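You operate a simulated robot arm through the tools that you are given. There is no shell and no other tool. Be economical: measure what you need, move in short steps, check, and stop when the job is done.

You are at the controls of a simulated robot arm. One attempt, no reset.

## Task
Top up the canister that runs low from the packet with the same goods.
Fine: empty the packet into it and stand it back; lid on again; leave the other canister shut.

It is judged by the outcome, as a careful person would: the job done as asked, and still so three seconds after it is handed in. It fails if anything else is knocked over, pushed out of place, dropped, spilled or broken. A push-on lid holds only when it is set on centred and level and pressed home; a screw cap is set on level and turned clockwise until tight.

## Robot
A 6-joint arm with a two-finger parallel gripper, fixed in place. Base frame: the origin is at the foot of the arm, x ahead of it, y to its left, z up. Units: mm, rad, N and s.
With the tool pointing down near the work surface it reaches from about 320 to 700 mm from the base axis. Its first joint turns from -2.897 to 2.897 rad. Payload 4.1 kg.
The TCP is the grasp point between the finger pads, 23 mm short of the fingertips. In the tool frame z runs along the fingers and y along their closing line. The gripper opens to 94 mm. The fingers are 38 mm wide and 10 mm thick; the gripper's body (54 by 96 mm) begins 39 mm behind the TCP.
Orientation is that of the tool frame in the base frame, as a unit quaternion [x, y, z, w]. With the fingers straight down and closing along the base's y, the tool's x points along the base's -x, its y along +y and its z along -z.

## Interface
- The arm moves only by the tool drive_tool. Its arguments are lists of equal length, an entry for each row: "translation": the shift along the tool's x, y, z in m, a list of three; "dr": the turn, a rotation vector about the tool's x, y, z in rad, a list of three. In form: {"translation": [[tx, ty, tz], ...], "dr": [[rx, ry, rz], ...]}. A call has 1 to 8 rows; each row shifts and turns the commanded pose from where the row before left it, along the tool's axes as they then stand. "gripper" is the gripper command, from -1 (fully open) to 1 (shut), values between in proportion, set as the call begins (left out, the last holds). Rows are played at 5 a second. More than 50 mm and 0.15 rad between two rows, or a gripper value outside its range, and nothing of the call is played. Where a pose cannot be reached the arm comes as near as it can. A force on the tool above 40 N (or 10 N above the force at the start of the call, whichever is more), or a blocked arm, ends the call early, and 0.2 s more pass. Each finger travels about 45 mm/s and halts on what it meets, pressing with about 35 N; the grip force reading is that of the motor and also rises with nothing between the fingers. The clock runs only during rows and for 0.2 s after the last one: add rows that do not move to give the fingers time. The reply holds the time, the measured pose of the TCP, the force on the tool along the base axes, the opening and the grip force, in the units named above and with some noise.
- Cameras (640 x 400 px; columns grow to the right, rows downward): "scene" is fixed at [50.3, -650, 1565.1]; the picture's right is [0.82, -0.57, 0.00], its down [-0.30, -0.44, -0.85] and it looks along [0.49, 0.69, -0.53] (base axes); focal length 354 px, centre (320, 200). "wrist" rides on the gripper at [87, 16, -74] in the tool frame; the picture's right is [-0.18, 0.98, 0.00], its down [-0.58, -0.11, -0.81] and it looks along [-0.79, -0.15, 0.59] (tool axes); focal length 243 px, centre (320, 200). There is no depth. A picture from a camera that has moved, and an enlarged one, comes with that camera's place and axes in the base frame and with its lens.
- snapshot(camera): a new picture of that camera. No time passes.
- slide_trunk(by): slides the trunk up (or, below 0, down) by that many mm; the arm rides with it, the base frame stays. It gives what a move gives, with no picture.
- close_up(camera, box): a new picture of the part [left, top, right, bottom] of that camera's present view, enlarged. No time passes.
- close_job(): hands the job in; it is judged then, once.

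Go step by step. Nothing tells you positions but the pictures and the camera data: compare them with the known pose of the tool, close in by small moves and look again before you grip or let go. The budget is 120 turns and 64 pictures, counting those below and the enlarged ones. Unless the task says otherwise, let go and move clear before handing in, and close with one line.

The tools are called after "Request:" as name(argument=value, ...) on one line, values as JSON. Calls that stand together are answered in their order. drive_tool: Moves the arm, as the interface text tells. Its arguments: {"type":"object","properties":{"translation":{"type":"array"},"dr":{"type":"array"},"gripper":{"type":"number"}},"required":["translation","dr"]} The other tools are called the same way: slide_trunk (by) slides the trunk up or down; snapshot (camera) takes a picture; close_up (camera, box) takes an enlarged picture of a part of a camera's view; close_job () hands the job in.

At the start:

```text
time: 0.0
tool_pos: [359.4, -57.7, 1316.1]
ee_rot: [0.0, 1.0, 0.001, 0.001]
ft_force: [0.5, -0.2, -0.4]
gripper_width: 94.0
gripper_force: 0.1
trunk travel left (down, up): [-525.0, 65.0]
```

scene: 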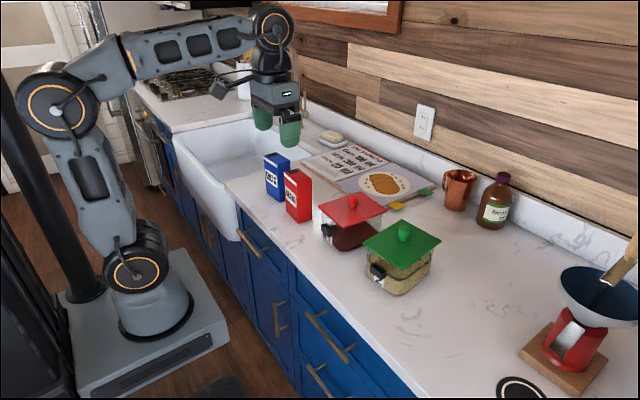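
wrist: 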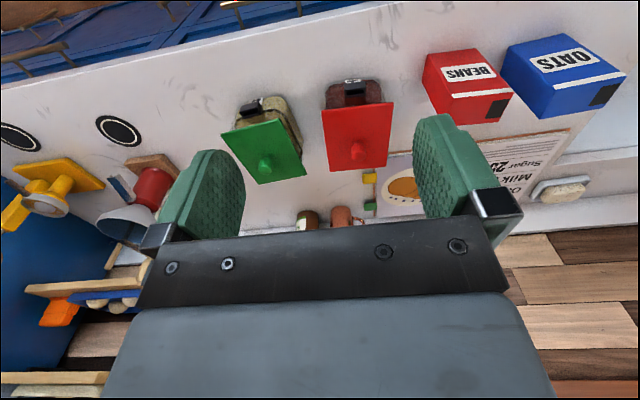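

I see two packets (blue OATS, red BEANS) and two canisters with red and green lids. I'll look closer to find the contents and levels.

Request:
close_up(camera="scene", box=[240, 130, 460, 310])

Request:
close_up(camera="wrist", box=[200, 20, 640, 220])

```text
2.22 times, centred on (350, 220) of scene
camera zoom: at [50.3, -650.0, 1565.1], right [0.82, -0.57, 0.0], down [-0.3, -0.44, -0.85], along [0.49, 0.69, -0.53], focal length 787 px, centre (253, 156)
```

zoom: 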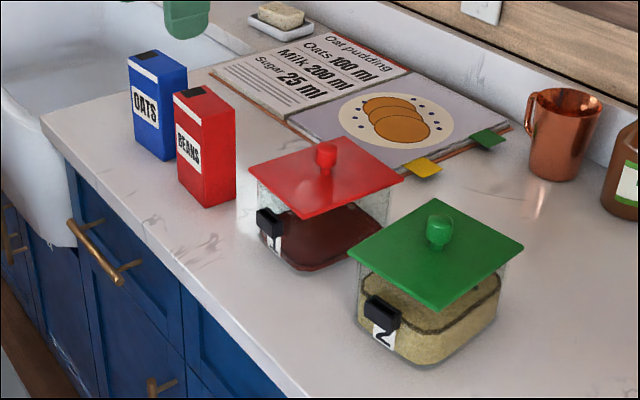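

```text
1.45 times, centred on (420, 120) of wrist
camera zoom: at [272.4, -41.2, 1390.1], right [0.18, 0.98, 0.0], down [0.58, -0.11, 0.81], along [0.79, -0.15, -0.59], focal length 353 px, centre (174, 316)
```

zoom: 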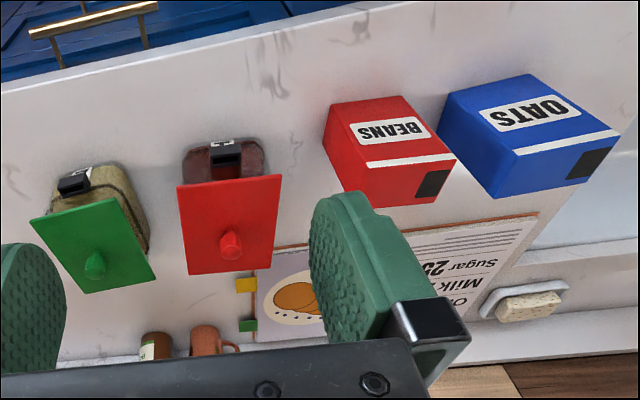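

Next: closer views of both canisters' fill.

Request:
close_up(camera="scene", box=[310, 185, 450, 300])

Request:
close_up(camera="scene", box=[255, 140, 325, 230])

```text
3.48 times, centred on (380, 242) of scene
camera zoom: at [50.3, -650.0, 1565.1], right [0.82, -0.57, 0.0], down [-0.3, -0.44, -0.85], along [0.49, 0.69, -0.53], focal length 1232 px, centre (111, 52)
```

zoom: 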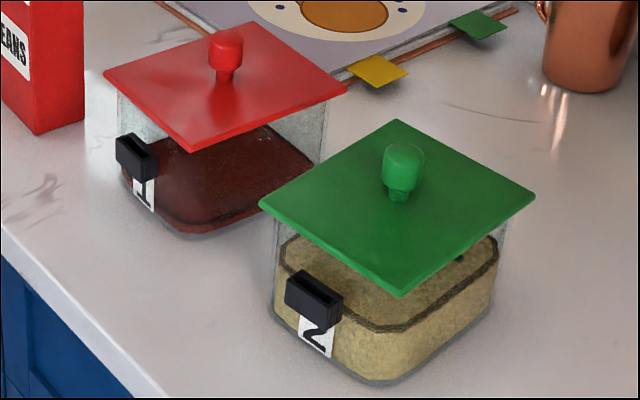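

```text
4.44 times, centred on (290, 185) of scene
camera zoom: at [50.3, -650.0, 1565.1], right [0.82, -0.57, 0.0], down [-0.3, -0.44, -0.85], along [0.49, 0.69, -0.53], focal length 1574 px, centre (453, 267)
```

zoom: 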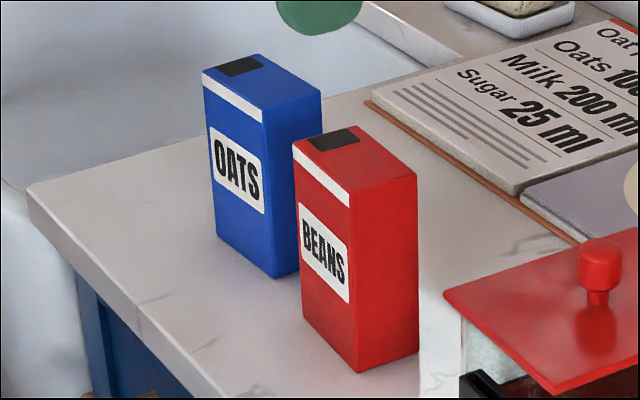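

Canister 1 (red lid) with dark beans is low, and BEANS is the matching packet. I estimate the lid knob near (603,-27,~1045), so I'm moving the gripper above and short of it to look.

Request:
drive_tool(translation=[[-0.0286, 0.004, 0.0194], [-0.0286, 0.004, 0.0194], [-0.0286, 0.004, 0.0194], [-0.0286, 0.004, 0.0194], [-0.0286, 0.004, 0.0194], [-0.0286, 0.004, 0.0194], [-0.0286, 0.004, 0.0194], [0, 0, 0]], dr=[[0, 0, 0], [0, 0, 0], [0, 0, 0], [0, 0, 0], [0, 0, 0], [0, 0, 0], [0, 0, 0], [0, 0, 0]], gripper=-1)

Request:
snapshot(camera="wrist")

Request:
snapshot(camera="scene")

```text
time: 1.8
tool_pos: [560.8, -29.4, 1177.7]
ee_rot: [-0.001, 1.0, 0.0, 0.0]
ft_force: [0.0, 0.0, 0.6]
gripper_width: 94.0
gripper_force: 0.1
trunk travel left (down, up): [-525.0, 65.0]
```

```text
57 pictures are left
camera wrist: at [473.5, -11.9, 1252.4], right [0.18, 0.98, 0.0], down [0.58, -0.11, 0.81], along [0.79, -0.15, -0.59], focal length 243 px, centre (320, 200)
```

wrist: 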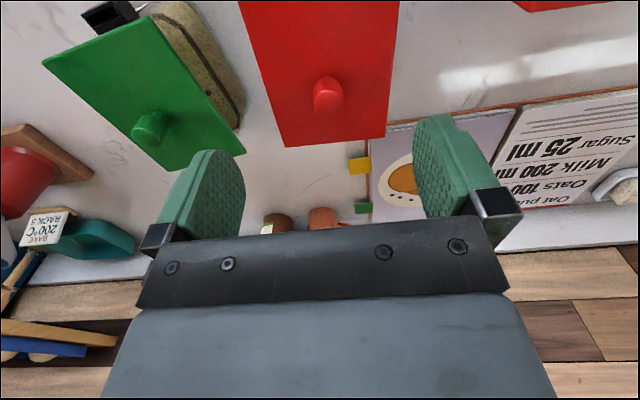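

```text
56 pictures are left
```

scene: 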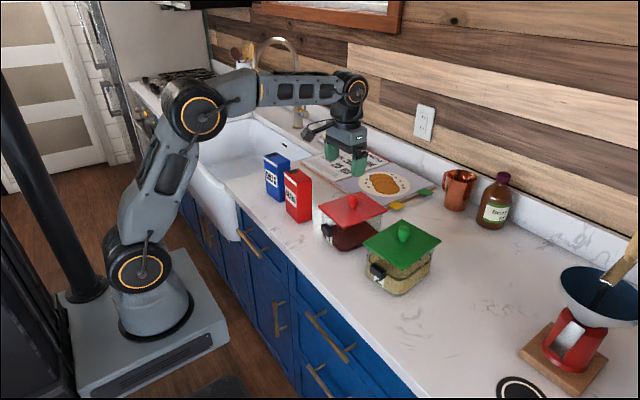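

The knob is at about (594,-28), z≈1047. I'm moving over it at z 1105 and checking again.

Request:
drive_tool(translation=[[-0.0165, 0.0008, 0.036], [-0.0165, 0.0008, 0.036], [0, 0, 0]], dr=[[0, 0, 0], [0, 0, 0], [0, 0, 0]])

Request:
snapshot(camera="wrist")

Request:
close_up(camera="scene", box=[290, 130, 450, 260])

```text
time: 2.6
tool_pos: [591.2, -27.2, 1105.0]
ee_rot: [-0.001, 1.0, 0.0, 0.0]
ft_force: [0.2, 0.0, -0.4]
gripper_width: 93.6
gripper_force: 0.1
trunk travel left (down, up): [-525.0, 65.0]
```

```text
55 pictures are left
camera wrist: at [505.3, -10.4, 1179.8], right [0.18, 0.98, 0.0], down [0.58, -0.11, 0.81], along [0.79, -0.15, -0.59], focal length 243 px, centre (320, 200)
```

wrist: 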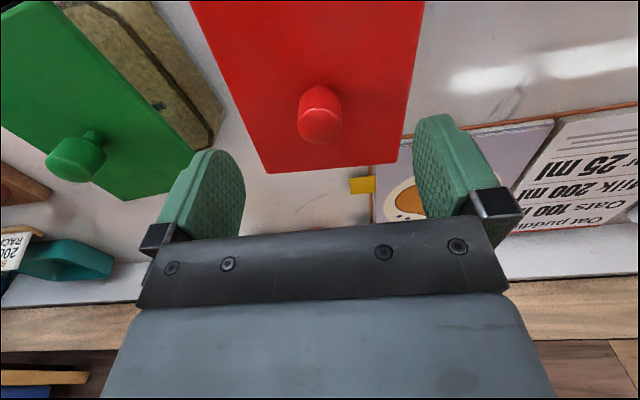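

```text
3.08 times, centred on (370, 195) of scene
camera zoom: at [50.3, -650.0, 1565.1], right [0.82, -0.57, 0.0], down [-0.3, -0.44, -0.85], along [0.49, 0.69, -0.53], focal length 1089 px, centre (166, 215)
```

zoom: 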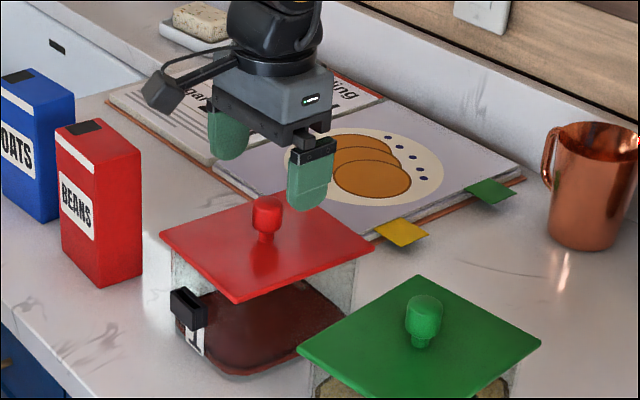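

Knob is centred at about (594,-28), top near 1058. Descending with the fingers around it to z≈1055.

Request:
drive_tool(translation=[[-0.003, -0.0005, 0.025], [0, 0, 0.025], [0, 0, 0]], dr=[[0, 0, 0], [0, 0, 0], [0, 0, 0]])

Request:
snapshot(camera="wrist")

Request:
close_up(camera="scene", box=[310, 140, 410, 240])

```text
time: 3.4
tool_pos: [594.0, -28.8, 1056.4]
ee_rot: [-0.001, 1.0, 0.0, 0.0]
ft_force: [0.2, 0.6, 0.4]
gripper_width: 94.2
gripper_force: 0.1
trunk travel left (down, up): [-525.0, 65.0]
```

```text
53 pictures are left
camera wrist: at [507.9, -12.1, 1130.8], right [0.18, 0.98, 0.0], down [0.58, -0.11, 0.81], along [0.79, -0.15, -0.59], focal length 243 px, centre (320, 200)
```

wrist: 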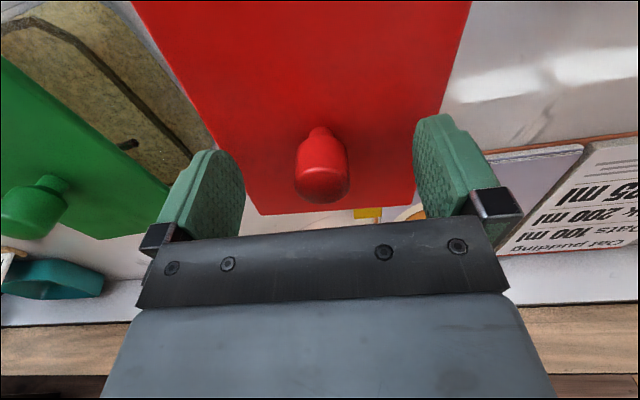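

```text
4.00 times, centred on (360, 190) of scene
camera zoom: at [50.3, -650.0, 1565.1], right [0.82, -0.57, 0.0], down [-0.3, -0.44, -0.85], along [0.49, 0.69, -0.53], focal length 1416 px, centre (160, 240)
```

zoom: 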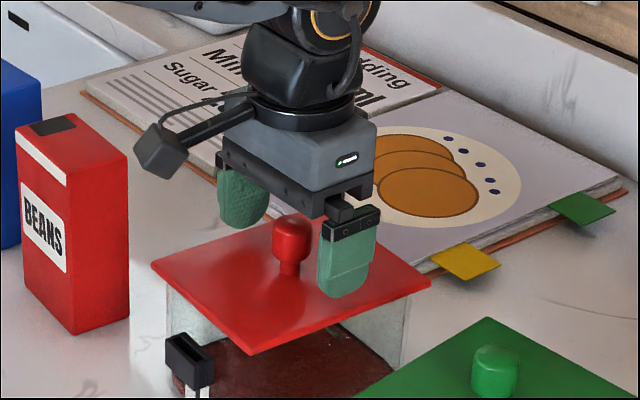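

The knob is between the fingers. Lowering 9 mm and closing.

Request:
drive_tool(translation=[[0, 0.0007, 0.009], [0, 0, 0]], dr=[[0, 0, 0], [0, 0, 0]])

Request:
drive_tool(translation=[[0, 0, 0], [0, 0, 0], [0, 0, 0], [0, 0, 0], [0, 0, 0], [0, 0, 0]], dr=[[0, 0, 0], [0, 0, 0], [0, 0, 0], [0, 0, 0], [0, 0, 0], [0, 0, 0]], gripper=1)

Request:
snapshot(camera="wrist")

```text
time: 4.0
tool_pos: [594.8, -27.8, 1047.6]
ee_rot: [-0.001, 1.0, -0.001, 0.0]
ft_force: [-0.2, -0.7, 0.2]
gripper_width: 94.0
gripper_force: 0.1
trunk travel left (down, up): [-525.0, 65.0]
```

```text
time: 5.4
tool_pos: [595.0, -28.4, 1047.9]
ee_rot: [0.0, 1.0, 0.0, 0.0]
ft_force: [-0.3, 0.5, -0.1]
gripper_width: 25.9
gripper_force: 34.9
trunk travel left (down, up): [-525.0, 65.0]
```

```text
51 pictures are left
camera wrist: at [508.4, -11.1, 1122.5], right [0.18, 0.98, 0.0], down [0.58, -0.11, 0.81], along [0.79, -0.15, -0.59], focal length 243 px, centre (320, 200)
```

wrist: 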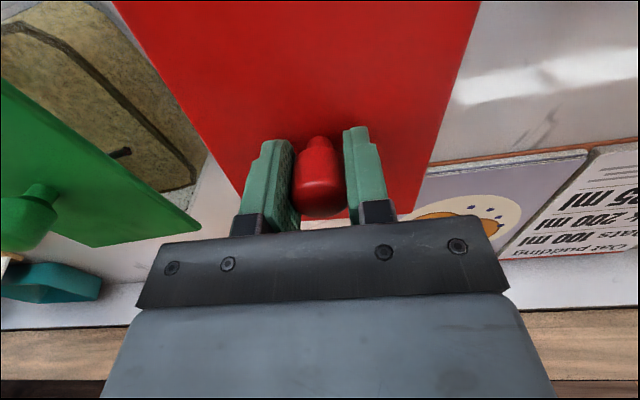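

Knob gripped (25.9 mm) at TCP (595,-28.4,1047.9), which is the seated reference. Lifting gently and watching force.

Request:
drive_tool(translation=[[0, 0, -0.003], [0, 0, -0.003], [0, 0, -0.004], [0, 0, -0.005], [0, 0, -0.005]], dr=[[0, 0, 0], [0, 0, 0], [0, 0, 0], [0, 0, 0], [0, 0, 0]])

Request:
close_up(camera="scene", box=[280, 130, 420, 270])

```text
time: 6.6
tool_pos: [594.7, -28.2, 1070.1]
ee_rot: [0.0, 1.0, 0.0, 0.0]
ft_force: [0.8, -0.6, -0.5]
gripper_width: 25.6
gripper_force: 35.2
trunk travel left (down, up): [-525.0, 65.0]
```

```text
2.86 times, centred on (350, 200) of scene
camera zoom: at [50.3, -650.0, 1565.1], right [0.82, -0.57, 0.0], down [-0.3, -0.44, -0.85], along [0.49, 0.69, -0.53], focal length 1012 px, centre (234, 200)
```

zoom: 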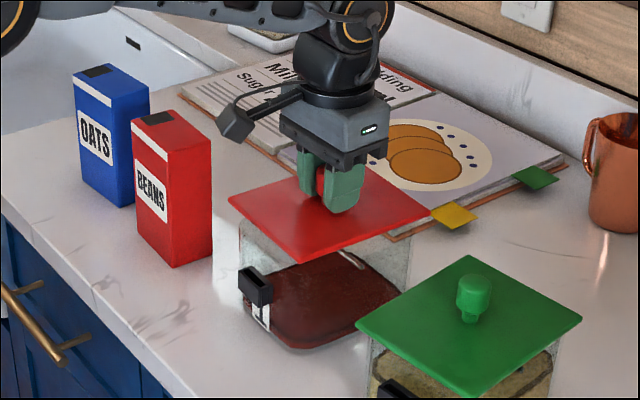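

The lid came off cleanly. Raising it and carrying it to the free counter space right of canister 2 at about (490,-400).

Request:
drive_tool(translation=[[0, 0, -0.04], [0, 0, -0.04], [0.01, -0.04, 0], [0.0135, -0.045, 0], [0.0135, -0.045, 0], [0.0135, -0.045, 0], [0.0135, -0.045, 0], [0, 0, 0]], dr=[[0, 0, 0], [0, 0, 0], [0, 0, 0], [0, 0, 0], [0, 0, 0], [0, 0, 0], [0, 0, 0], [0, 0, 0]])

Request:
drive_tool(translation=[[0.0135, -0.045, 0], [0.0135, -0.045, 0], [0.0135, -0.045, 0], [0, -0.017, 0], [0, 0, 0.03], [0, 0, 0]], dr=[[0, 0, 0], [0, 0, 0], [0, 0, 0], [0, 0, 0], [0, 0, 0], [0, 0, 0]])

Request:
snapshot(camera="scene")

```text
time: 8.4
tool_pos: [532.8, -248.5, 1150.5]
ee_rot: [-0.001, 1.0, 0.0, 0.0]
ft_force: [0.1, -0.7, -0.2]
gripper_width: 25.9
gripper_force: 34.9
trunk travel left (down, up): [-525.0, 65.0]
```

```text
time: 9.8
tool_pos: [490.9, -400.2, 1120.2]
ee_rot: [0.001, 1.0, 0.0, 0.0]
ft_force: [-0.5, 0.6, -1.0]
gripper_width: 25.5
gripper_force: 35.2
trunk travel left (down, up): [-525.0, 65.0]
```

```text
49 pictures are left
```

scene: 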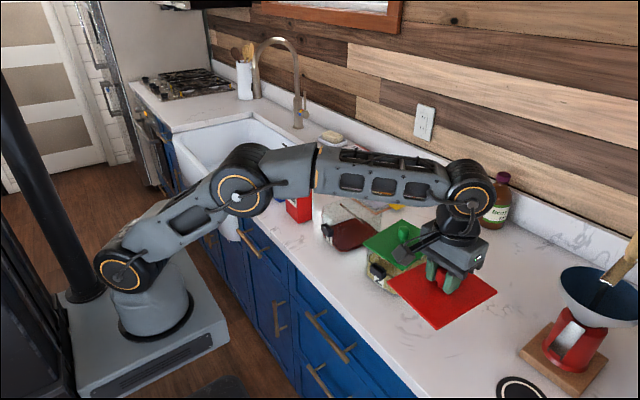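

Clear area below. Lowering to z≈985, then checking.

Request:
drive_tool(translation=[[0, -0.003, 0.045], [0, 0, 0.045], [0, 0, 0.04], [0, 0, 0.003], [0, 0, 0]], dr=[[0, 0, 0], [0, 0, 0], [0, 0, 0], [0, 0, 0], [0, 0, 0]])

Request:
close_up(camera="scene", box=[340, 200, 540, 370])

```text
time: 11.0
tool_pos: [489.7, -401.5, 985.3]
ee_rot: [0.0, 1.0, 0.0, 0.0]
ft_force: [0.9, -0.3, -1.0]
gripper_width: 25.6
gripper_force: 34.8
trunk travel left (down, up): [-525.0, 65.0]
```

```text
2.35 times, centred on (440, 285) of scene
camera zoom: at [50.3, -650.0, 1565.1], right [0.82, -0.57, 0.0], down [-0.3, -0.44, -0.85], along [0.49, 0.69, -0.53], focal length 833 px, centre (38, 0)
```

zoom: 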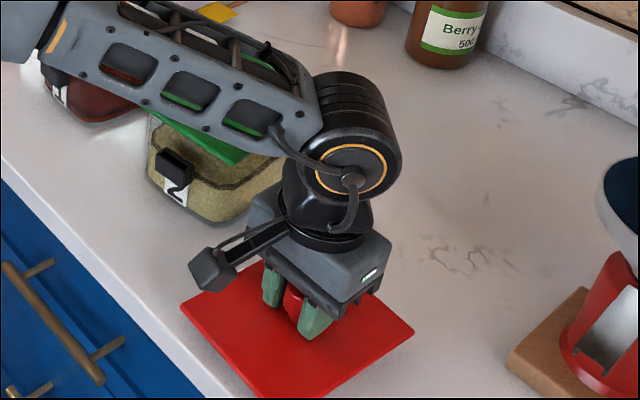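

Lid is level over bare counter. Lowering in small steps until contact.

Request:
drive_tool(translation=[[0, 0, 0.008], [0, 0, 0.006], [0, 0, 0.003], [0, 0, 0.003], [0, 0, 0]], dr=[[0, 0, 0], [0, 0, 0], [0, 0, 0], [0, 0, 0], [0, 0, 0]])

Request:
close_up(camera="scene", box=[340, 200, 540, 370])

```text
time: 12.2
tool_pos: [489.9, -402.9, 964.6]
ee_rot: [0.0, 1.0, 0.001, 0.0]
ft_force: [-0.2, 0.8, 0.4]
gripper_width: 25.7
gripper_force: 35.2
trunk travel left (down, up): [-525.0, 65.0]
```

```text
2.35 times, centred on (440, 285) of scene
camera zoom: at [50.3, -650.0, 1565.1], right [0.82, -0.57, 0.0], down [-0.3, -0.44, -0.85], along [0.49, 0.69, -0.53], focal length 833 px, centre (38, 0)
```

zoom: 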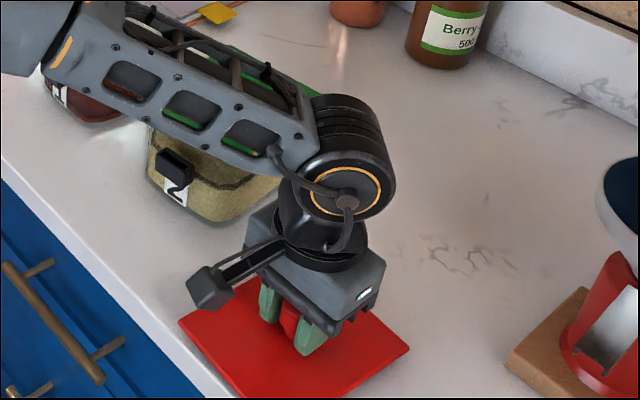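

Request:
drive_tool(translation=[[0, 0, 0.003], [0, 0, 0.003], [0, 0, 0.003], [0, 0, 0.003]], dr=[[0, 0, 0], [0, 0, 0], [0, 0, 0], [0, 0, 0]])

```text
time: 13.2
tool_pos: [490.4, -401.3, 953.0]
ee_rot: [0.0, 1.0, 0.0, 0.0]
ft_force: [-0.2, 0.7, -0.6]
gripper_width: 25.5
gripper_force: 35.8
trunk travel left (down, up): [-525.0, 65.0]
```

No contact yet at 953; continuing in 2 mm steps.

Request:
drive_tool(translation=[[0, 0, 0.002], [0, 0, 0.002], [0, 0, 0.002]], dr=[[0, 0, 0], [0, 0, 0], [0, 0, 0]])

Request:
close_up(camera="scene", box=[370, 270, 510, 380])

```text
time: 14.0
tool_pos: [491.0, -401.7, 953.5]
ee_rot: [0.0, 1.0, -0.003, 0.004]
ft_force: [-0.1, -0.3, 30.7]
gripper_width: 25.7
gripper_force: 35.1
trunk travel left (down, up): [-525.0, 65.0]
```

```text
3.64 times, centred on (440, 325) of scene
camera zoom: at [50.3, -650.0, 1565.1], right [0.82, -0.57, 0.0], down [-0.3, -0.44, -0.85], along [0.49, 0.69, -0.53], focal length 1288 px, centre (-116, -254)
```

zoom: 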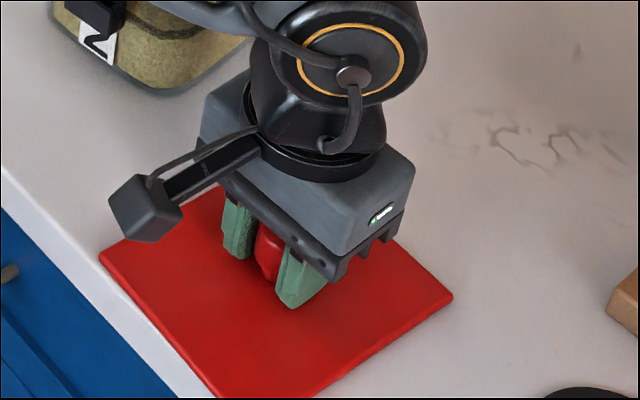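

Contact on the counter at z≈953. Relieving the pressure, then opening and rising.

Request:
drive_tool(translation=[[0, 0, -0.002], [0, 0, -0.0025], [0, 0, 0]], dr=[[0, 0, 0], [0, 0, 0], [0, 0, 0]])

Request:
drive_tool(translation=[[0, 0, 0], [0, 0, 0], [0, 0, 0], [0, 0, 0]], dr=[[0, 0, 0], [0, 0, 0], [0, 0, 0], [0, 0, 0]], gripper=-0.2)

Request:
drive_tool(translation=[[0, 0, -0.02], [0, 0, -0.04], [0, 0, -0.045], [0, 0, -0.045], [0, 0, -0.045], [0, 0, 0]], dr=[[0, 0, 0], [0, 0, 0], [0, 0, 0], [0, 0, 0], [0, 0, 0], [0, 0, 0]])

Request:
snapshot(camera="scene")

Request:
snapshot(camera="wrist")

```text
time: 14.8
tool_pos: [489.7, -403.6, 953.0]
ee_rot: [0.0, 1.0, 0.001, 0.0]
ft_force: [1.6, -4.2, 18.5]
gripper_width: 25.8
gripper_force: 35.0
trunk travel left (down, up): [-525.0, 65.0]
```

```text
time: 15.8
tool_pos: [490.8, -402.9, 951.9]
ee_rot: [-0.001, 1.0, 0.0, 0.0]
ft_force: [0.8, -0.1, 1.0]
gripper_width: 56.3
gripper_force: 0.1
trunk travel left (down, up): [-525.0, 65.0]
```

```text
time: 17.2
tool_pos: [492.2, -402.6, 1146.9]
ee_rot: [0.0, 1.0, 0.001, 0.0]
ft_force: [0.7, -0.1, 0.2]
gripper_width: 56.5
gripper_force: 0.0
trunk travel left (down, up): [-525.0, 65.0]
```

```text
45 pictures are left
```

scene: 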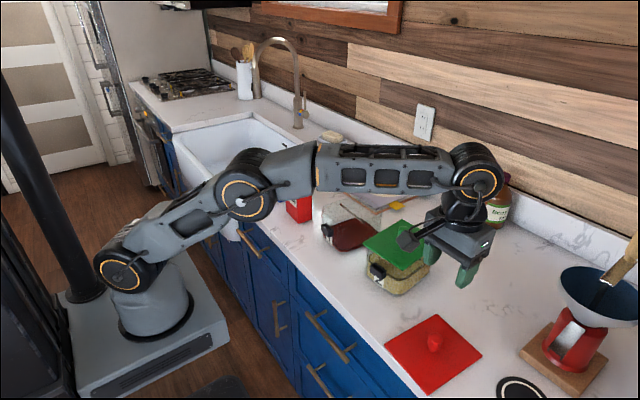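

```text
44 pictures are left
camera wrist: at [405.2, -386.7, 1222.0], right [0.18, 0.98, 0.0], down [0.58, -0.11, 0.81], along [0.79, -0.15, -0.59], focal length 243 px, centre (320, 200)
```

wrist: 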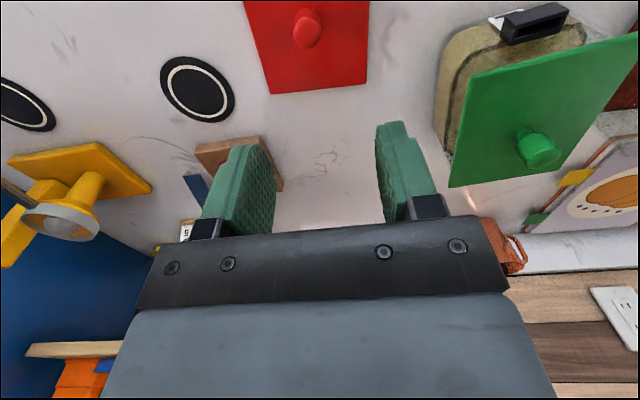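

Lid is flat on the counter. Next I raise the arm centrally to reorient the gripper horizontally (pointing +x, camera on top) for a side grasp of the BEANS packet.

Request:
drive_tool(translation=[[0, 0, -0.045], [0, 0, -0.045], [0.006, 0.048, -0.01], [0.006, 0.048, -0.01], [0.006, 0.048, -0.01], [0.006, 0.048, -0.01], [0.006, 0.048, -0.01], [0.006, 0.048, -0.01]], dr=[[0, 0, 0], [0, 0, 0], [0, 0, 0], [0, 0, 0], [0, 0, 0], [0, 0, 0], [0, 0, 0], [0, 0, 0]], gripper=-1)

Request:
drive_tool(translation=[[0, 0, 0], [0, 0, 0], [0, 0, 0], [0, 0, 0], [0, 0, 0], [0, 0, 0], [0, 0, 0]], dr=[[0, 0, 0.1496], [0, 0, 0.1496], [0, 0, 0.1496], [0, 0, 0.1496], [0, 0, 0.1496], [0, 0, 0.1496], [0, 0, 0.1496]])

Request:
drive_tool(translation=[[0, 0, 0], [0, 0, 0], [0, 0, 0], [0, 0, 0], [0, 0, 0], [0, 0, 0], [0, 0, 0]], dr=[[0, 0, 0.1496], [0, 0, 0.1496], [0, 0, 0.1496], [0, 0, 0.1496], [0, 0, 0.1496], [0, 0, 0.1496], [0, 0, 0.1496]])

Request:
drive_tool(translation=[[0, 0, 0], [0, 0, 0], [0, 0, 0], [0, 0, 0], [0, 0, 0], [0, 0, 0], [0, 0, 0], [0, 0, 0]], dr=[[0, 0, 0.1496], [0, 0, 0.1496], [0, 0, 0.1496], [0, 0, 0.1496], [0, 0, 0.1496], [0, 0, 0.1496], [0, 0, 0.1496], [0, 0, 0]])

```text
time: 19.0
tool_pos: [442.1, -104.5, 1287.1]
ee_rot: [-0.001, 1.0, 0.0, 0.0]
ft_force: [-0.2, -0.1, -0.6]
gripper_width: 93.9
gripper_force: 0.1
out of reach, approached as far as the arm can: row 2
trunk travel left (down, up): [-525.0, 65.0]
```

```text
time: 20.6
tool_pos: [442.6, -104.1, 1288.9]
ee_rot: [0.501, 0.866, 0.0, 0.0]
ft_force: [0.1, 0.4, 0.0]
gripper_width: 94.1
gripper_force: 0.1
trunk travel left (down, up): [-525.0, 65.0]
```

```text
time: 22.2
tool_pos: [443.8, -104.9, 1288.5]
ee_rot: [0.866, 0.5, -0.001, 0.0]
ft_force: [0.3, -0.1, -0.5]
gripper_width: 93.9
gripper_force: 0.1
trunk travel left (down, up): [-525.0, 65.0]
```

```text
time: 24.0
tool_pos: [443.4, -104.5, 1288.5]
ee_rot: [1.0, -0.001, 0.0, 0.0]
ft_force: [-0.1, -0.3, 0.5]
gripper_width: 93.7
gripper_force: 0.0
trunk travel left (down, up): [-525.0, 65.0]
```

Yaw of 180° worked. Now pitching the tool up to horizontal about tool y.

Request:
drive_tool(translation=[[0, 0, 0], [0, 0, 0], [0, 0, 0], [0, 0, 0], [0, 0, 0], [0, 0, 0]], dr=[[0, 0.1428, 0], [0, 0.1428, 0], [0, 0.1428, 0], [0, 0.1428, 0], [0, 0.1428, 0], [0, 0, 0]])

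Request:
drive_tool(translation=[[0, 0, 0], [0, 0, 0], [0, 0, 0], [0, 0, 0], [0, 0, 0], [0, 0, 0], [0, 0, 0]], dr=[[0, 0.1428, 0], [0, 0.1428, 0], [0, 0.1428, 0], [0, 0.1428, 0], [0, 0.1428, 0], [0, 0.1428, 0], [0, 0, 0]])

Request:
snapshot(camera="scene")

Request:
snapshot(camera="wrist")

```text
time: 25.4
tool_pos: [443.0, -103.5, 1288.0]
ee_rot: [0.937, 0.0, 0.349, -0.001]
ft_force: [0.5, -0.4, -0.8]
gripper_width: 94.2
gripper_force: 0.1
trunk travel left (down, up): [-525.0, 65.0]
```

```text
time: 27.0
tool_pos: [443.6, -103.9, 1288.5]
ee_rot: [0.707, 0.0, 0.707, 0.0]
ft_force: [-0.5, 1.1, 0.5]
gripper_width: 94.2
gripper_force: 0.0
trunk travel left (down, up): [-525.0, 65.0]
```

```text
43 pictures are left
```

scene: 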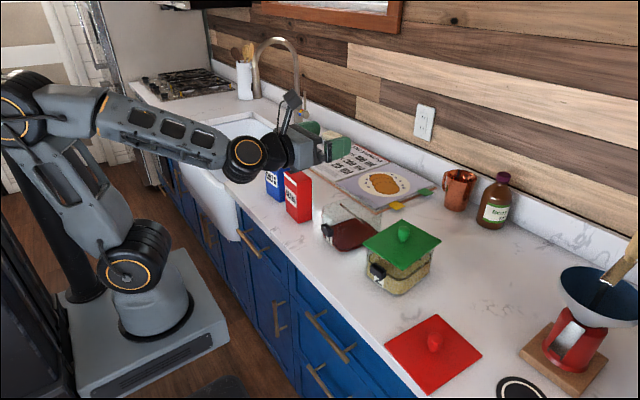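

```text
42 pictures are left
camera wrist: at [368.8, -120.3, 1374.3], right [0.0, -0.98, -0.18], down [-0.81, 0.11, -0.58], along [0.59, 0.15, -0.79], focal length 243 px, centre (320, 200)
```

wrist: 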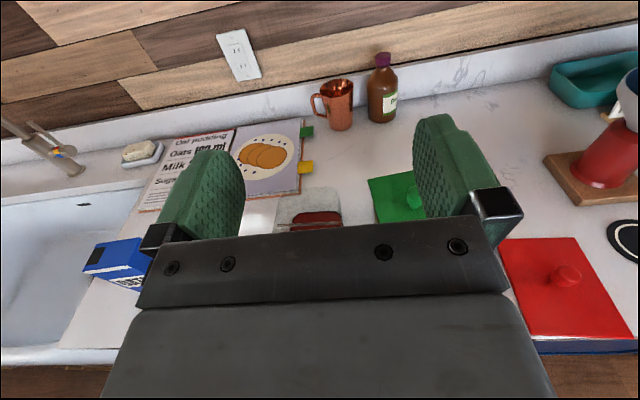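

The tool is horizontal. Moving in front of the BEANS packet at z≈1100 to look from above.

Request:
drive_tool(translation=[[-0.0269, -0.0367, 0], [-0.0269, -0.0367, 0], [-0.0269, -0.0367, 0], [-0.0269, -0.0367, 0], [-0.0269, -0.0367, 0], [-0.0269, -0.0367, 0], [-0.0269, -0.0367, 0], [0, 0, 0]], dr=[[0, 0, 0], [0, 0, 0], [0, 0, 0], [0, 0, 0], [0, 0, 0], [0, 0, 0], [0, 0, 0], [0, 0, 0]])

Request:
snapshot(camera="wrist")

Request:
snapshot(camera="scene")

```text
time: 28.8
tool_pos: [463.0, -38.5, 1206.8]
ee_rot: [0.708, 0.004, 0.706, -0.004]
ft_force: [-0.2, 0.2, -0.1]
gripper_width: 93.9
gripper_force: 0.1
out of reach, approached as far as the arm can: row 2, 3, 4, 5, 6, 7
trunk travel left (down, up): [-525.0, 65.0]
```

```text
41 pictures are left
camera wrist: at [389.3, -55.2, 1293.2], right [0.01, -0.98, -0.18], down [-0.81, 0.1, -0.58], along [0.59, 0.16, -0.79], focal length 243 px, centre (320, 200)
```

wrist: 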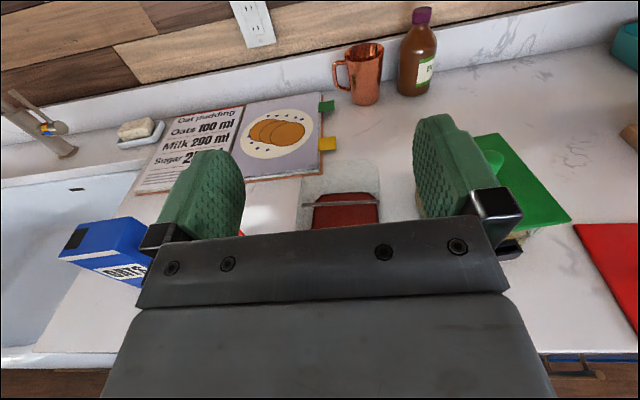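

```text
40 pictures are left
```

scene: 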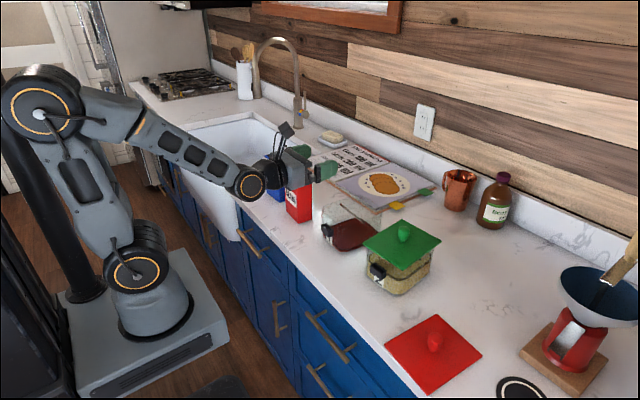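

The arm is too folded for this pose with the trunk this high. I'll go up and then lower the trunk to give the arm room; first a small move to check where the commanded pose stands.

Request:
drive_tool(translation=[[0.02, 0, 0]], dr=[[0, 0, 0]])

```text
time: 29.2
tool_pos: [463.4, -38.2, 1228.0]
ee_rot: [0.707, 0.0, 0.707, -0.002]
ft_force: [0.7, -0.2, -0.2]
gripper_width: 94.2
gripper_force: 0.0
trunk travel left (down, up): [-525.0, 65.0]
```

Request:
drive_tool(translation=[[0.045, 0, 0], [0.045, 0, 0], [0.045, 0, 0], [0, 0, 0]], dr=[[0, 0, 0], [0, 0, 0], [0, 0, 0], [0, 0, 0]])

Request:
slide_trunk(by=-150)

Request:
snapshot(camera="scene")

```text
time: 30.2
tool_pos: [465.5, -41.3, 1362.7]
ee_rot: [0.707, 0.001, 0.707, 0.0]
ft_force: [-0.8, -1.2, 0.2]
gripper_width: 93.9
gripper_force: 0.1
trunk travel left (down, up): [-525.0, 65.0]
```

```text
time: 31.9
tool_pos: [465.9, -40.8, 1212.2]
ee_rot: [0.707, 0.001, 0.707, 0.0]
ft_force: [0.0, 0.3, 0.3]
gripper_width: 94.4
gripper_force: 0.2
trunk travel left (down, up): [-375.0, 215.0]
```

```text
39 pictures are left
```

scene: 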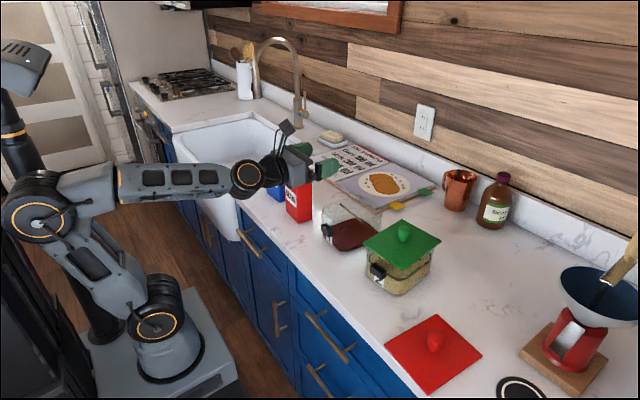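

The trunk slide helped. Trying again to reach in front of the packet.

Request:
drive_tool(translation=[[0, -0.0388, -0.0052], [0, -0.0388, -0.0052], [0, -0.0388, -0.0052], [0, -0.0388, -0.0052], [0, -0.0388, -0.0052], [0, 0, 0]], dr=[[0, 0, 0], [0, 0, 0], [0, 0, 0], [0, 0, 0], [0, 0, 0], [0, 0, 0]])

Request:
drive_tool(translation=[[-0.03, 0, 0], [-0.03, 0, 0], [-0.03, 0, 0], [0, 0, 0]], dr=[[0, 0, 0], [0, 0, 0], [0, 0, 0], [0, 0, 0]])

Request:
snapshot(camera="wrist")

Request:
snapshot(camera="scene")

```text
time: 33.4
tool_pos: [447.8, 27.9, 1208.3]
ee_rot: [0.744, 0.025, 0.668, -0.028]
ft_force: [0.1, 0.0, 0.2]
gripper_width: 94.0
gripper_force: 0.1
out of reach, approached as far as the arm can: row 1, 2, 3, 4, 5
trunk travel left (down, up): [-375.0, 215.0]
```

```text
time: 34.4
tool_pos: [437.3, 13.5, 1122.9]
ee_rot: [0.744, 0.028, 0.667, -0.03]
ft_force: [-0.1, 0.0, -1.1]
gripper_width: 93.9
gripper_force: 0.0
out of reach, approached as far as the arm can: row 2, 3
trunk travel left (down, up): [-375.0, 215.0]
```

```text
38 pictures are left
camera wrist: at [374.9, -6.9, 1216.7], right [0.06, -0.98, -0.19], down [-0.87, 0.04, -0.49], along [0.49, 0.19, -0.85], focal length 243 px, centre (320, 200)
```

wrist: 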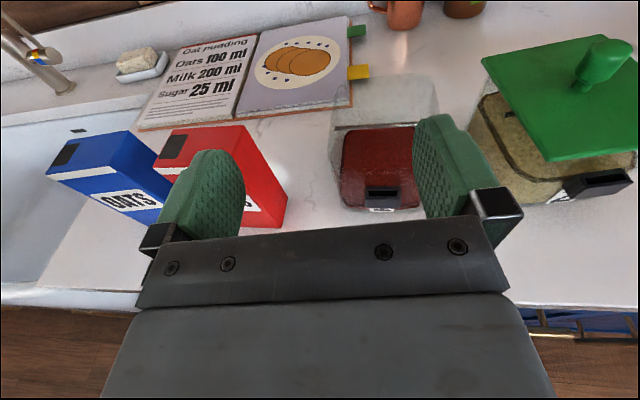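

```text
37 pictures are left
```

scene: 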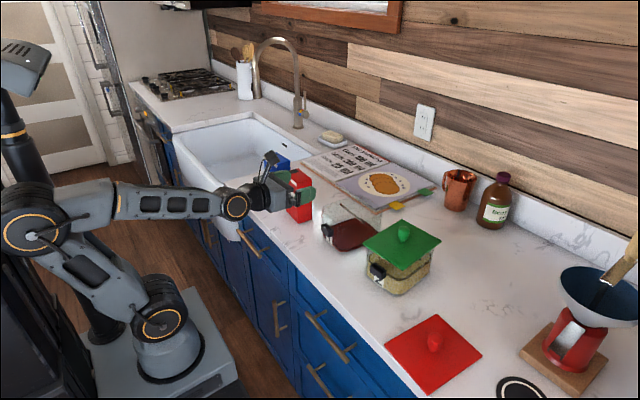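

Near-aligned forearm and tool is singular here. I'll raise the arm while lowering the trunk further so the forearm slopes upward, then restore the level orientation.

Request:
drive_tool(translation=[[0.04, 0, 0], [0.04, 0, 0], [0.04, 0, 0], [0.04, 0, 0], [0.04, 0, 0], [0, 0, 0]], dr=[[0, 0, 0], [0, 0, 0], [0, 0, 0], [0, 0, 0], [0, 0, 0], [0, 0, 0]])

Request:
slide_trunk(by=-200)

Request:
drive_tool(translation=[[0.04, 0, 0], [0.04, 0, 0], [0.04, 0, 0], [0.04, 0, 0], [0, 0, 0]], dr=[[0, 0, 0], [0, 0, 0], [0, 0, 0], [0, 0, 0], [0, 0, 0]])

Request:
slide_trunk(by=-150)

Request:
snapshot(camera="scene")

```text
time: 35.8
tool_pos: [459.3, 15.8, 1311.2]
ee_rot: [0.744, 0.025, 0.667, -0.027]
ft_force: [-0.6, 0.2, 0.7]
gripper_width: 94.1
gripper_force: 0.1
out of reach, approached as far as the arm can: row 3
trunk travel left (down, up): [-375.0, 215.0]
```

```text
time: 37.9
tool_pos: [458.1, 15.6, 1112.5]
ee_rot: [0.744, 0.025, 0.667, -0.028]
ft_force: [0.6, 0.1, 1.2]
gripper_width: 94.2
gripper_force: 0.0
trunk travel left (down, up): [-175.0, 415.0]
```

```text
time: 39.1
tool_pos: [477.8, 5.9, 1269.4]
ee_rot: [0.744, 0.028, 0.667, -0.029]
ft_force: [-0.1, -0.4, -0.9]
gripper_width: 94.0
gripper_force: 0.0
out of reach, approached as far as the arm can: row 3, 4
trunk travel left (down, up): [-175.0, 415.0]
```

```text
time: 40.9
tool_pos: [477.6, 5.9, 1120.0]
ee_rot: [0.744, 0.027, 0.668, -0.028]
ft_force: [0.6, -0.1, -0.4]
gripper_width: 93.8
gripper_force: 0.2
trunk travel left (down, up): [-25.0, 565.0]
```

```text
36 pictures are left
```

scene: 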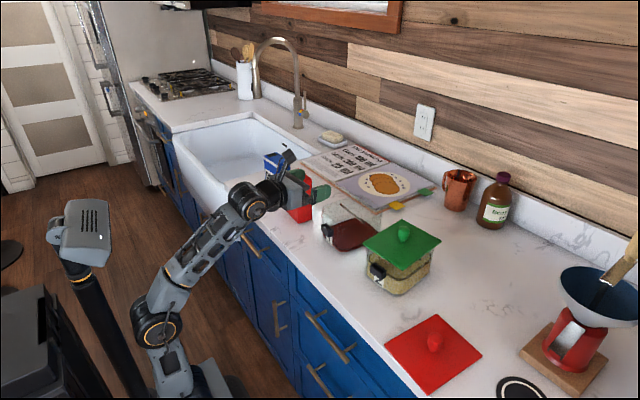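

Forearm now slopes up. Restoring the level orientation and moving toward the packet.

Request:
drive_tool(translation=[[0, 0, 0], [0, 0, 0], [0, 0, 0]], dr=[[-0.041, 0.0545, -0.0015], [-0.041, 0.0545, -0.0015], [0, 0, 0]])

Request:
drive_tool(translation=[[0, -0.035, -0.007], [0, -0.035, -0.007], [0, -0.035, -0.007], [0, -0.035, -0.007], [0, 0, 0]], dr=[[0, 0, 0], [0, 0, 0], [0, 0, 0], [0, 0, 0], [0, 0, 0]])

Request:
snapshot(camera="wrist")

```text
time: 41.7
tool_pos: [476.0, -17.7, 1115.7]
ee_rot: [0.706, 0.003, 0.708, -0.001]
ft_force: [-0.2, 0.4, 0.3]
gripper_width: 94.1
gripper_force: 0.0
out of reach, approached as far as the arm can: row 1, 2
trunk travel left (down, up): [-25.0, 565.0]
```

```text
time: 42.9
tool_pos: [457.4, -13.0, 1107.9]
ee_rot: [0.706, 0.004, 0.708, -0.001]
ft_force: [0.2, -0.1, -0.1]
gripper_width: 94.1
gripper_force: 0.0
out of reach, approached as far as the arm can: row 1, 2, 3, 4
trunk travel left (down, up): [-25.0, 565.0]
```

```text
35 pictures are left
camera wrist: at [382.3, -30.0, 1192.7], right [0.01, -0.98, -0.18], down [-0.81, 0.1, -0.58], along [0.59, 0.15, -0.79], focal length 243 px, centre (320, 200)
```

wrist: 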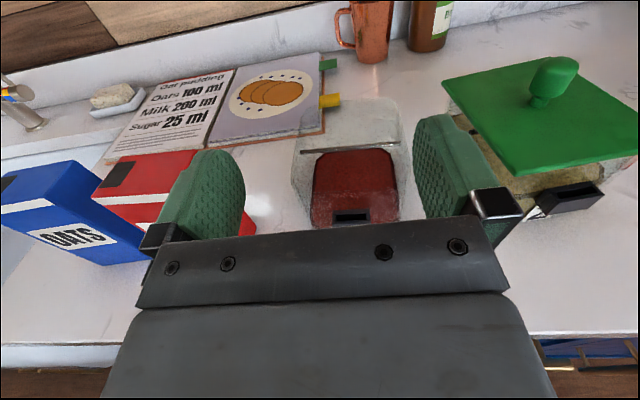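

Movement toward +y appears blocked by a wrist joint limit. Let me look at the wrist to judge the joint configuration.

Request:
close_up(camera="scene", box=[120, 130, 360, 390])

```text
1.54 times, centred on (240, 260) of scene
camera zoom: at [50.3, -650.0, 1565.1], right [0.82, -0.57, 0.0], down [-0.3, -0.44, -0.85], along [0.49, 0.69, -0.53], focal length 545 px, centre (443, 108)
```

zoom: 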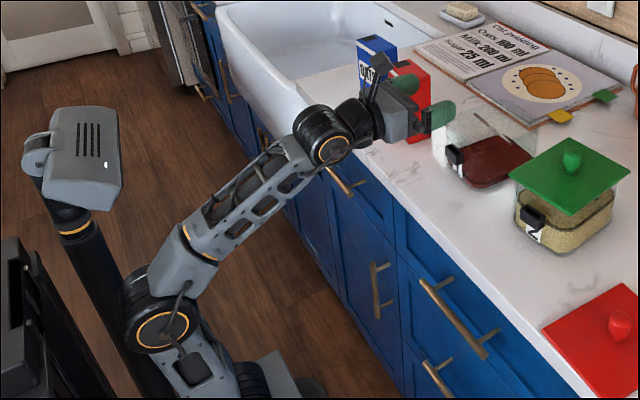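

The wrist seems flipped (forearm rolled). Quick test of which joint blocks: roll −0.3 rad, then step +y.

Request:
drive_tool(translation=[[0, 0, 0], [0, 0, 0], [0, 0, 0]], dr=[[0, 0, -0.145], [0, 0, -0.145], [0, 0, 0]])

Request:
drive_tool(translation=[[0.012, -0.0383, 0], [0.012, -0.0383, 0], [0, 0, 0]], dr=[[0, 0, 0], [0, 0, 0], [0, 0, 0]])

```text
time: 43.7
tool_pos: [457.2, -12.3, 1106.0]
ee_rot: [0.699, 0.104, 0.7, 0.104]
ft_force: [-0.5, -0.5, 0.1]
gripper_width: 93.9
gripper_force: 0.0
trunk travel left (down, up): [-25.0, 565.0]
```

```text
time: 44.5
tool_pos: [458.2, 23.1, 1107.8]
ee_rot: [0.699, 0.105, 0.7, 0.103]
ft_force: [-0.4, -0.4, 0.0]
gripper_width: 94.0
gripper_force: 0.1
out of reach, approached as far as the arm can: row 1, 2
trunk travel left (down, up): [-25.0, 565.0]
```

The roll joint was at its upper limit, so I'll unwind it the other way (−2π total), moving to y≈153 midway.

Request:
drive_tool(translation=[[0, 0, 0], [0, 0, 0], [0, 0, 0], [0, 0, 0], [0, 0, 0], [0, 0, 0], [0, 0, 0], [0, 0, 0]], dr=[[0, 0, -0.1462], [0, 0, -0.1462], [0, 0, -0.1462], [0, 0, -0.1462], [0, 0, -0.1462], [0, 0, -0.1462], [0, 0, -0.1462], [0, 0, -0.1462]])

Request:
drive_tool(translation=[[0, 0, 0], [0, 0, 0], [0, 0, 0], [0, 0, 0], [0, 0, 0], [0, 0, 0], [0, 0, 0], [0, 0, 0]], dr=[[0, 0, -0.1462], [0, 0, -0.1462], [0, 0, -0.1462], [0, 0, -0.1462], [0, 0, -0.1462], [0, 0, -0.1462], [0, 0, -0.1462], [0, 0, -0.1462]])

```text
time: 46.3
tool_pos: [458.9, 25.3, 1107.9]
ee_rot: [0.526, 0.473, 0.526, 0.473]
ft_force: [0.4, 0.1, -1.0]
gripper_width: 94.0
gripper_force: 0.1
trunk travel left (down, up): [-25.0, 565.0]
```

```text
time: 48.1
tool_pos: [459.0, 24.3, 1106.8]
ee_rot: [0.177, 0.684, 0.176, 0.686]
ft_force: [0.9, -0.1, 0.0]
gripper_width: 94.0
gripper_force: 0.1
trunk travel left (down, up): [-25.0, 565.0]
```

Request:
drive_tool(translation=[[0, 0, 0], [0, 0, 0], [0, 0, 0], [0, 0, 0], [0, 0.043, 0], [0, 0.043, 0], [0, 0.043, 0], [0, 0, 0]], dr=[[0, 0, -0.1281], [0, 0, -0.1281], [0, 0, -0.1281], [0, 0, -0.1281], [0, 0, 0], [0, 0, 0], [0, 0, 0], [0, 0, 0]])

Request:
close_up(camera="scene", box=[120, 130, 360, 390])

```text
time: 49.9
tool_pos: [458.7, 154.1, 1106.3]
ee_rot: [-0.001, 0.706, -0.002, 0.708]
ft_force: [-0.5, -0.5, 0.3]
gripper_width: 94.1
gripper_force: 0.0
trunk travel left (down, up): [-25.0, 565.0]
```

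```text
1.54 times, centred on (240, 260) of scene
camera zoom: at [50.3, -650.0, 1565.1], right [0.82, -0.57, 0.0], down [-0.3, -0.44, -0.85], along [0.49, 0.69, -0.53], focal length 545 px, centre (443, 108)
```

zoom: 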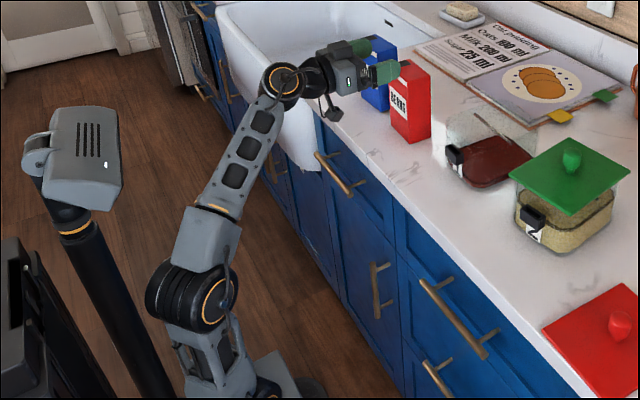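

The wrist is now in a clean mid-range configuration. Trying to roll +π so the camera is on top and pouring toward +y stays available.

Request:
drive_tool(translation=[[0, 0, 0], [0, 0, 0], [0, 0, 0], [0, 0, 0], [0, 0, 0], [0, 0, 0], [0, 0, 0]], dr=[[0, 0, 0.1496], [0, 0, 0.1496], [0, 0, 0.1496], [0, 0, 0.1496], [0, 0, 0.1496], [0, 0, 0.1496], [0, 0, 0.1496]])

Request:
drive_tool(translation=[[0, 0, 0], [0, 0, 0], [0, 0, 0], [0, 0, 0], [0, 0, 0], [0, 0, 0], [0, 0, 0]], dr=[[0, 0, 0.1496], [0, 0, 0.1496], [0, 0, 0.1496], [0, 0, 0.1496], [0, 0, 0.1496], [0, 0, 0.1496], [0, 0, 0.1496]])

Request:
drive_tool(translation=[[0, 0, 0], [0, 0, 0], [0, 0, 0], [0, 0, 0], [0, 0, 0], [0, 0, 0], [0, 0, 0], [0, 0, 0]], dr=[[0, 0, 0.1496], [0, 0, 0.1496], [0, 0, 0.1496], [0, 0, 0.1496], [0, 0, 0.1496], [0, 0, 0.1496], [0, 0, 0.1496], [0, 0, 0]])

```text
time: 51.5
tool_pos: [459.3, 153.3, 1106.2]
ee_rot: [0.354, 0.612, 0.352, 0.613]
ft_force: [-0.1, 0.7, 0.6]
gripper_width: 94.0
gripper_force: 0.1
trunk travel left (down, up): [-25.0, 565.0]
```

```text
time: 53.1
tool_pos: [459.1, 153.7, 1105.2]
ee_rot: [0.612, 0.354, 0.612, 0.355]
ft_force: [0.9, 0.1, -0.8]
gripper_width: 94.2
gripper_force: 0.2
trunk travel left (down, up): [-25.0, 565.0]
```

```text
time: 54.9
tool_pos: [492.0, 88.7, 1186.5]
ee_rot: [0.7, 0.103, 0.701, 0.091]
ft_force: [0.0, 0.2, 0.8]
gripper_width: 93.9
gripper_force: 0.0
out of reach, approached as far as the arm can: row 2, 3, 4, 5, 6, 7
trunk travel left (down, up): [-25.0, 565.0]
```

That hits the joint limit as feared. New plan: use the mid-range roll (camera below/behind) with the tool pitched about 35° below horizontal, which clears the counter and keeps roll freedom for pouring toward +y. Unwinding first.

Request:
drive_tool(translation=[[0, 0, -0.01], [0, 0, 0], [0, 0, 0], [0, 0, 0], [0, 0, 0], [0, 0, 0], [0, 0, 0]], dr=[[0, 0, -0.1496], [0, 0, -0.1496], [0, 0, -0.1496], [0, 0, -0.1496], [0, 0, -0.1496], [0, 0, -0.1496], [0, 0, -0.1496]])

Request:
drive_tool(translation=[[0, 0, 0], [0, 0, 0], [0, 0, 0], [0, 0, 0], [0, 0, 0], [0, 0, 0], [0, 0, 0]], dr=[[0, 0, -0.1496], [0, 0, -0.1496], [0, 0, -0.1496], [0, 0, -0.1496], [0, 0, -0.1496], [0, 0, -0.1496], [0, 0, -0.1496]])

Request:
drive_tool(translation=[[0, 0, 0], [0, 0, 0], [0, 0, 0], [0, 0, 0], [0, 0, 0], [0, 0, 0]], dr=[[0, 0, -0.1496], [0, 0, -0.1496], [0, 0, -0.1496], [0, 0, -0.1496], [0, 0, -0.1496], [0, 0, 0]])

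```text
time: 56.5
tool_pos: [483.8, 88.6, 1190.1]
ee_rot: [0.554, 0.44, 0.561, 0.43]
ft_force: [0.0, 1.3, -0.4]
gripper_width: 93.8
gripper_force: 0.0
out of reach, approached as far as the arm can: row 1
trunk travel left (down, up): [-25.0, 565.0]
```

```text
time: 58.1
tool_pos: [484.1, 91.7, 1190.3]
ee_rot: [0.26, 0.658, 0.269, 0.653]
ft_force: [0.5, 0.8, 0.2]
gripper_width: 94.0
gripper_force: 0.0
trunk travel left (down, up): [-25.0, 565.0]
```

```text
time: 59.5
tool_pos: [483.9, 90.3, 1190.6]
ee_rot: [0.002, 0.708, 0.013, 0.706]
ft_force: [0.4, 0.4, 0.6]
gripper_width: 94.3
gripper_force: 0.0
trunk travel left (down, up): [-25.0, 565.0]
```

Request:
drive_tool(translation=[[0, 0, 0], [0, 0, 0], [0, 0, 0], [0, 0, 0], [0, 0, 0], [0, 0, 0]], dr=[[0.0156, 0, -0.021], [0, 0.1222, 0], [0, 0.1222, 0], [0, 0.1222, 0], [0, 0.1222, 0], [0, 0.1222, 0]])

Request:
drive_tool(translation=[[0.033, 0.0157, 0.0097], [0.033, 0.0157, 0.0097], [0.033, 0.0157, 0.0097], [0.033, 0.0157, 0.0097], [0, 0, 0]], dr=[[0, 0, 0], [0, 0, 0], [0, 0, 0], [0, 0, 0], [0, 0, 0]])

Request:
snapshot(camera="wrist")

Request:
snapshot(camera="scene")

```text
time: 60.9
tool_pos: [444.2, 81.3, 1094.5]
ee_rot: [0.0, 0.888, 0.001, 0.461]
ft_force: [0.5, 0.2, 0.2]
gripper_width: 94.0
gripper_force: 0.1
out of reach, approached as far as the arm can: row 2, 3, 4, 5, 6
trunk travel left (down, up): [-25.0, 565.0]
```

```text
time: 62.1
tool_pos: [401.5, 145.6, 961.9]
ee_rot: [0.0, 0.887, 0.002, 0.462]
ft_force: [0.8, 0.6, 0.0]
gripper_width: 93.9
gripper_force: 0.1
trunk travel left (down, up): [-25.0, 565.0]
```

```text
32 pictures are left
camera wrist: at [289.0, 162.0, 934.4], right [0.1, 0.98, 0.15], down [-0.33, -0.11, 0.94], along [0.94, -0.15, 0.31], focal length 243 px, centre (320, 200)
```

wrist: 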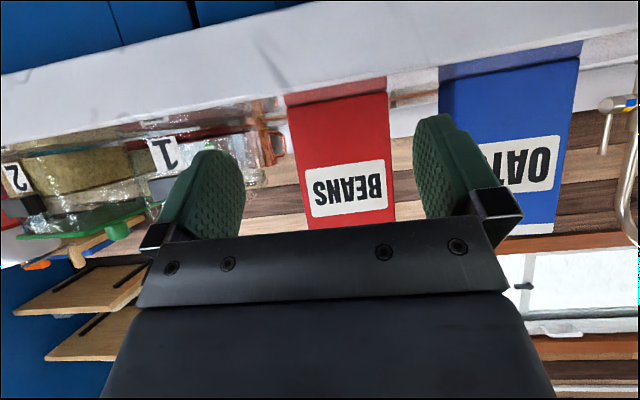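

```text
31 pictures are left
```

scene: 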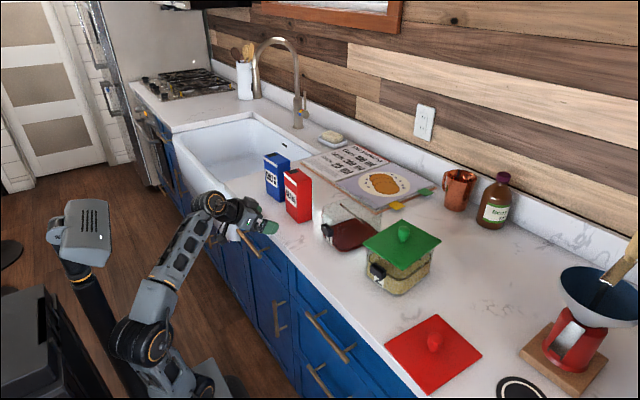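

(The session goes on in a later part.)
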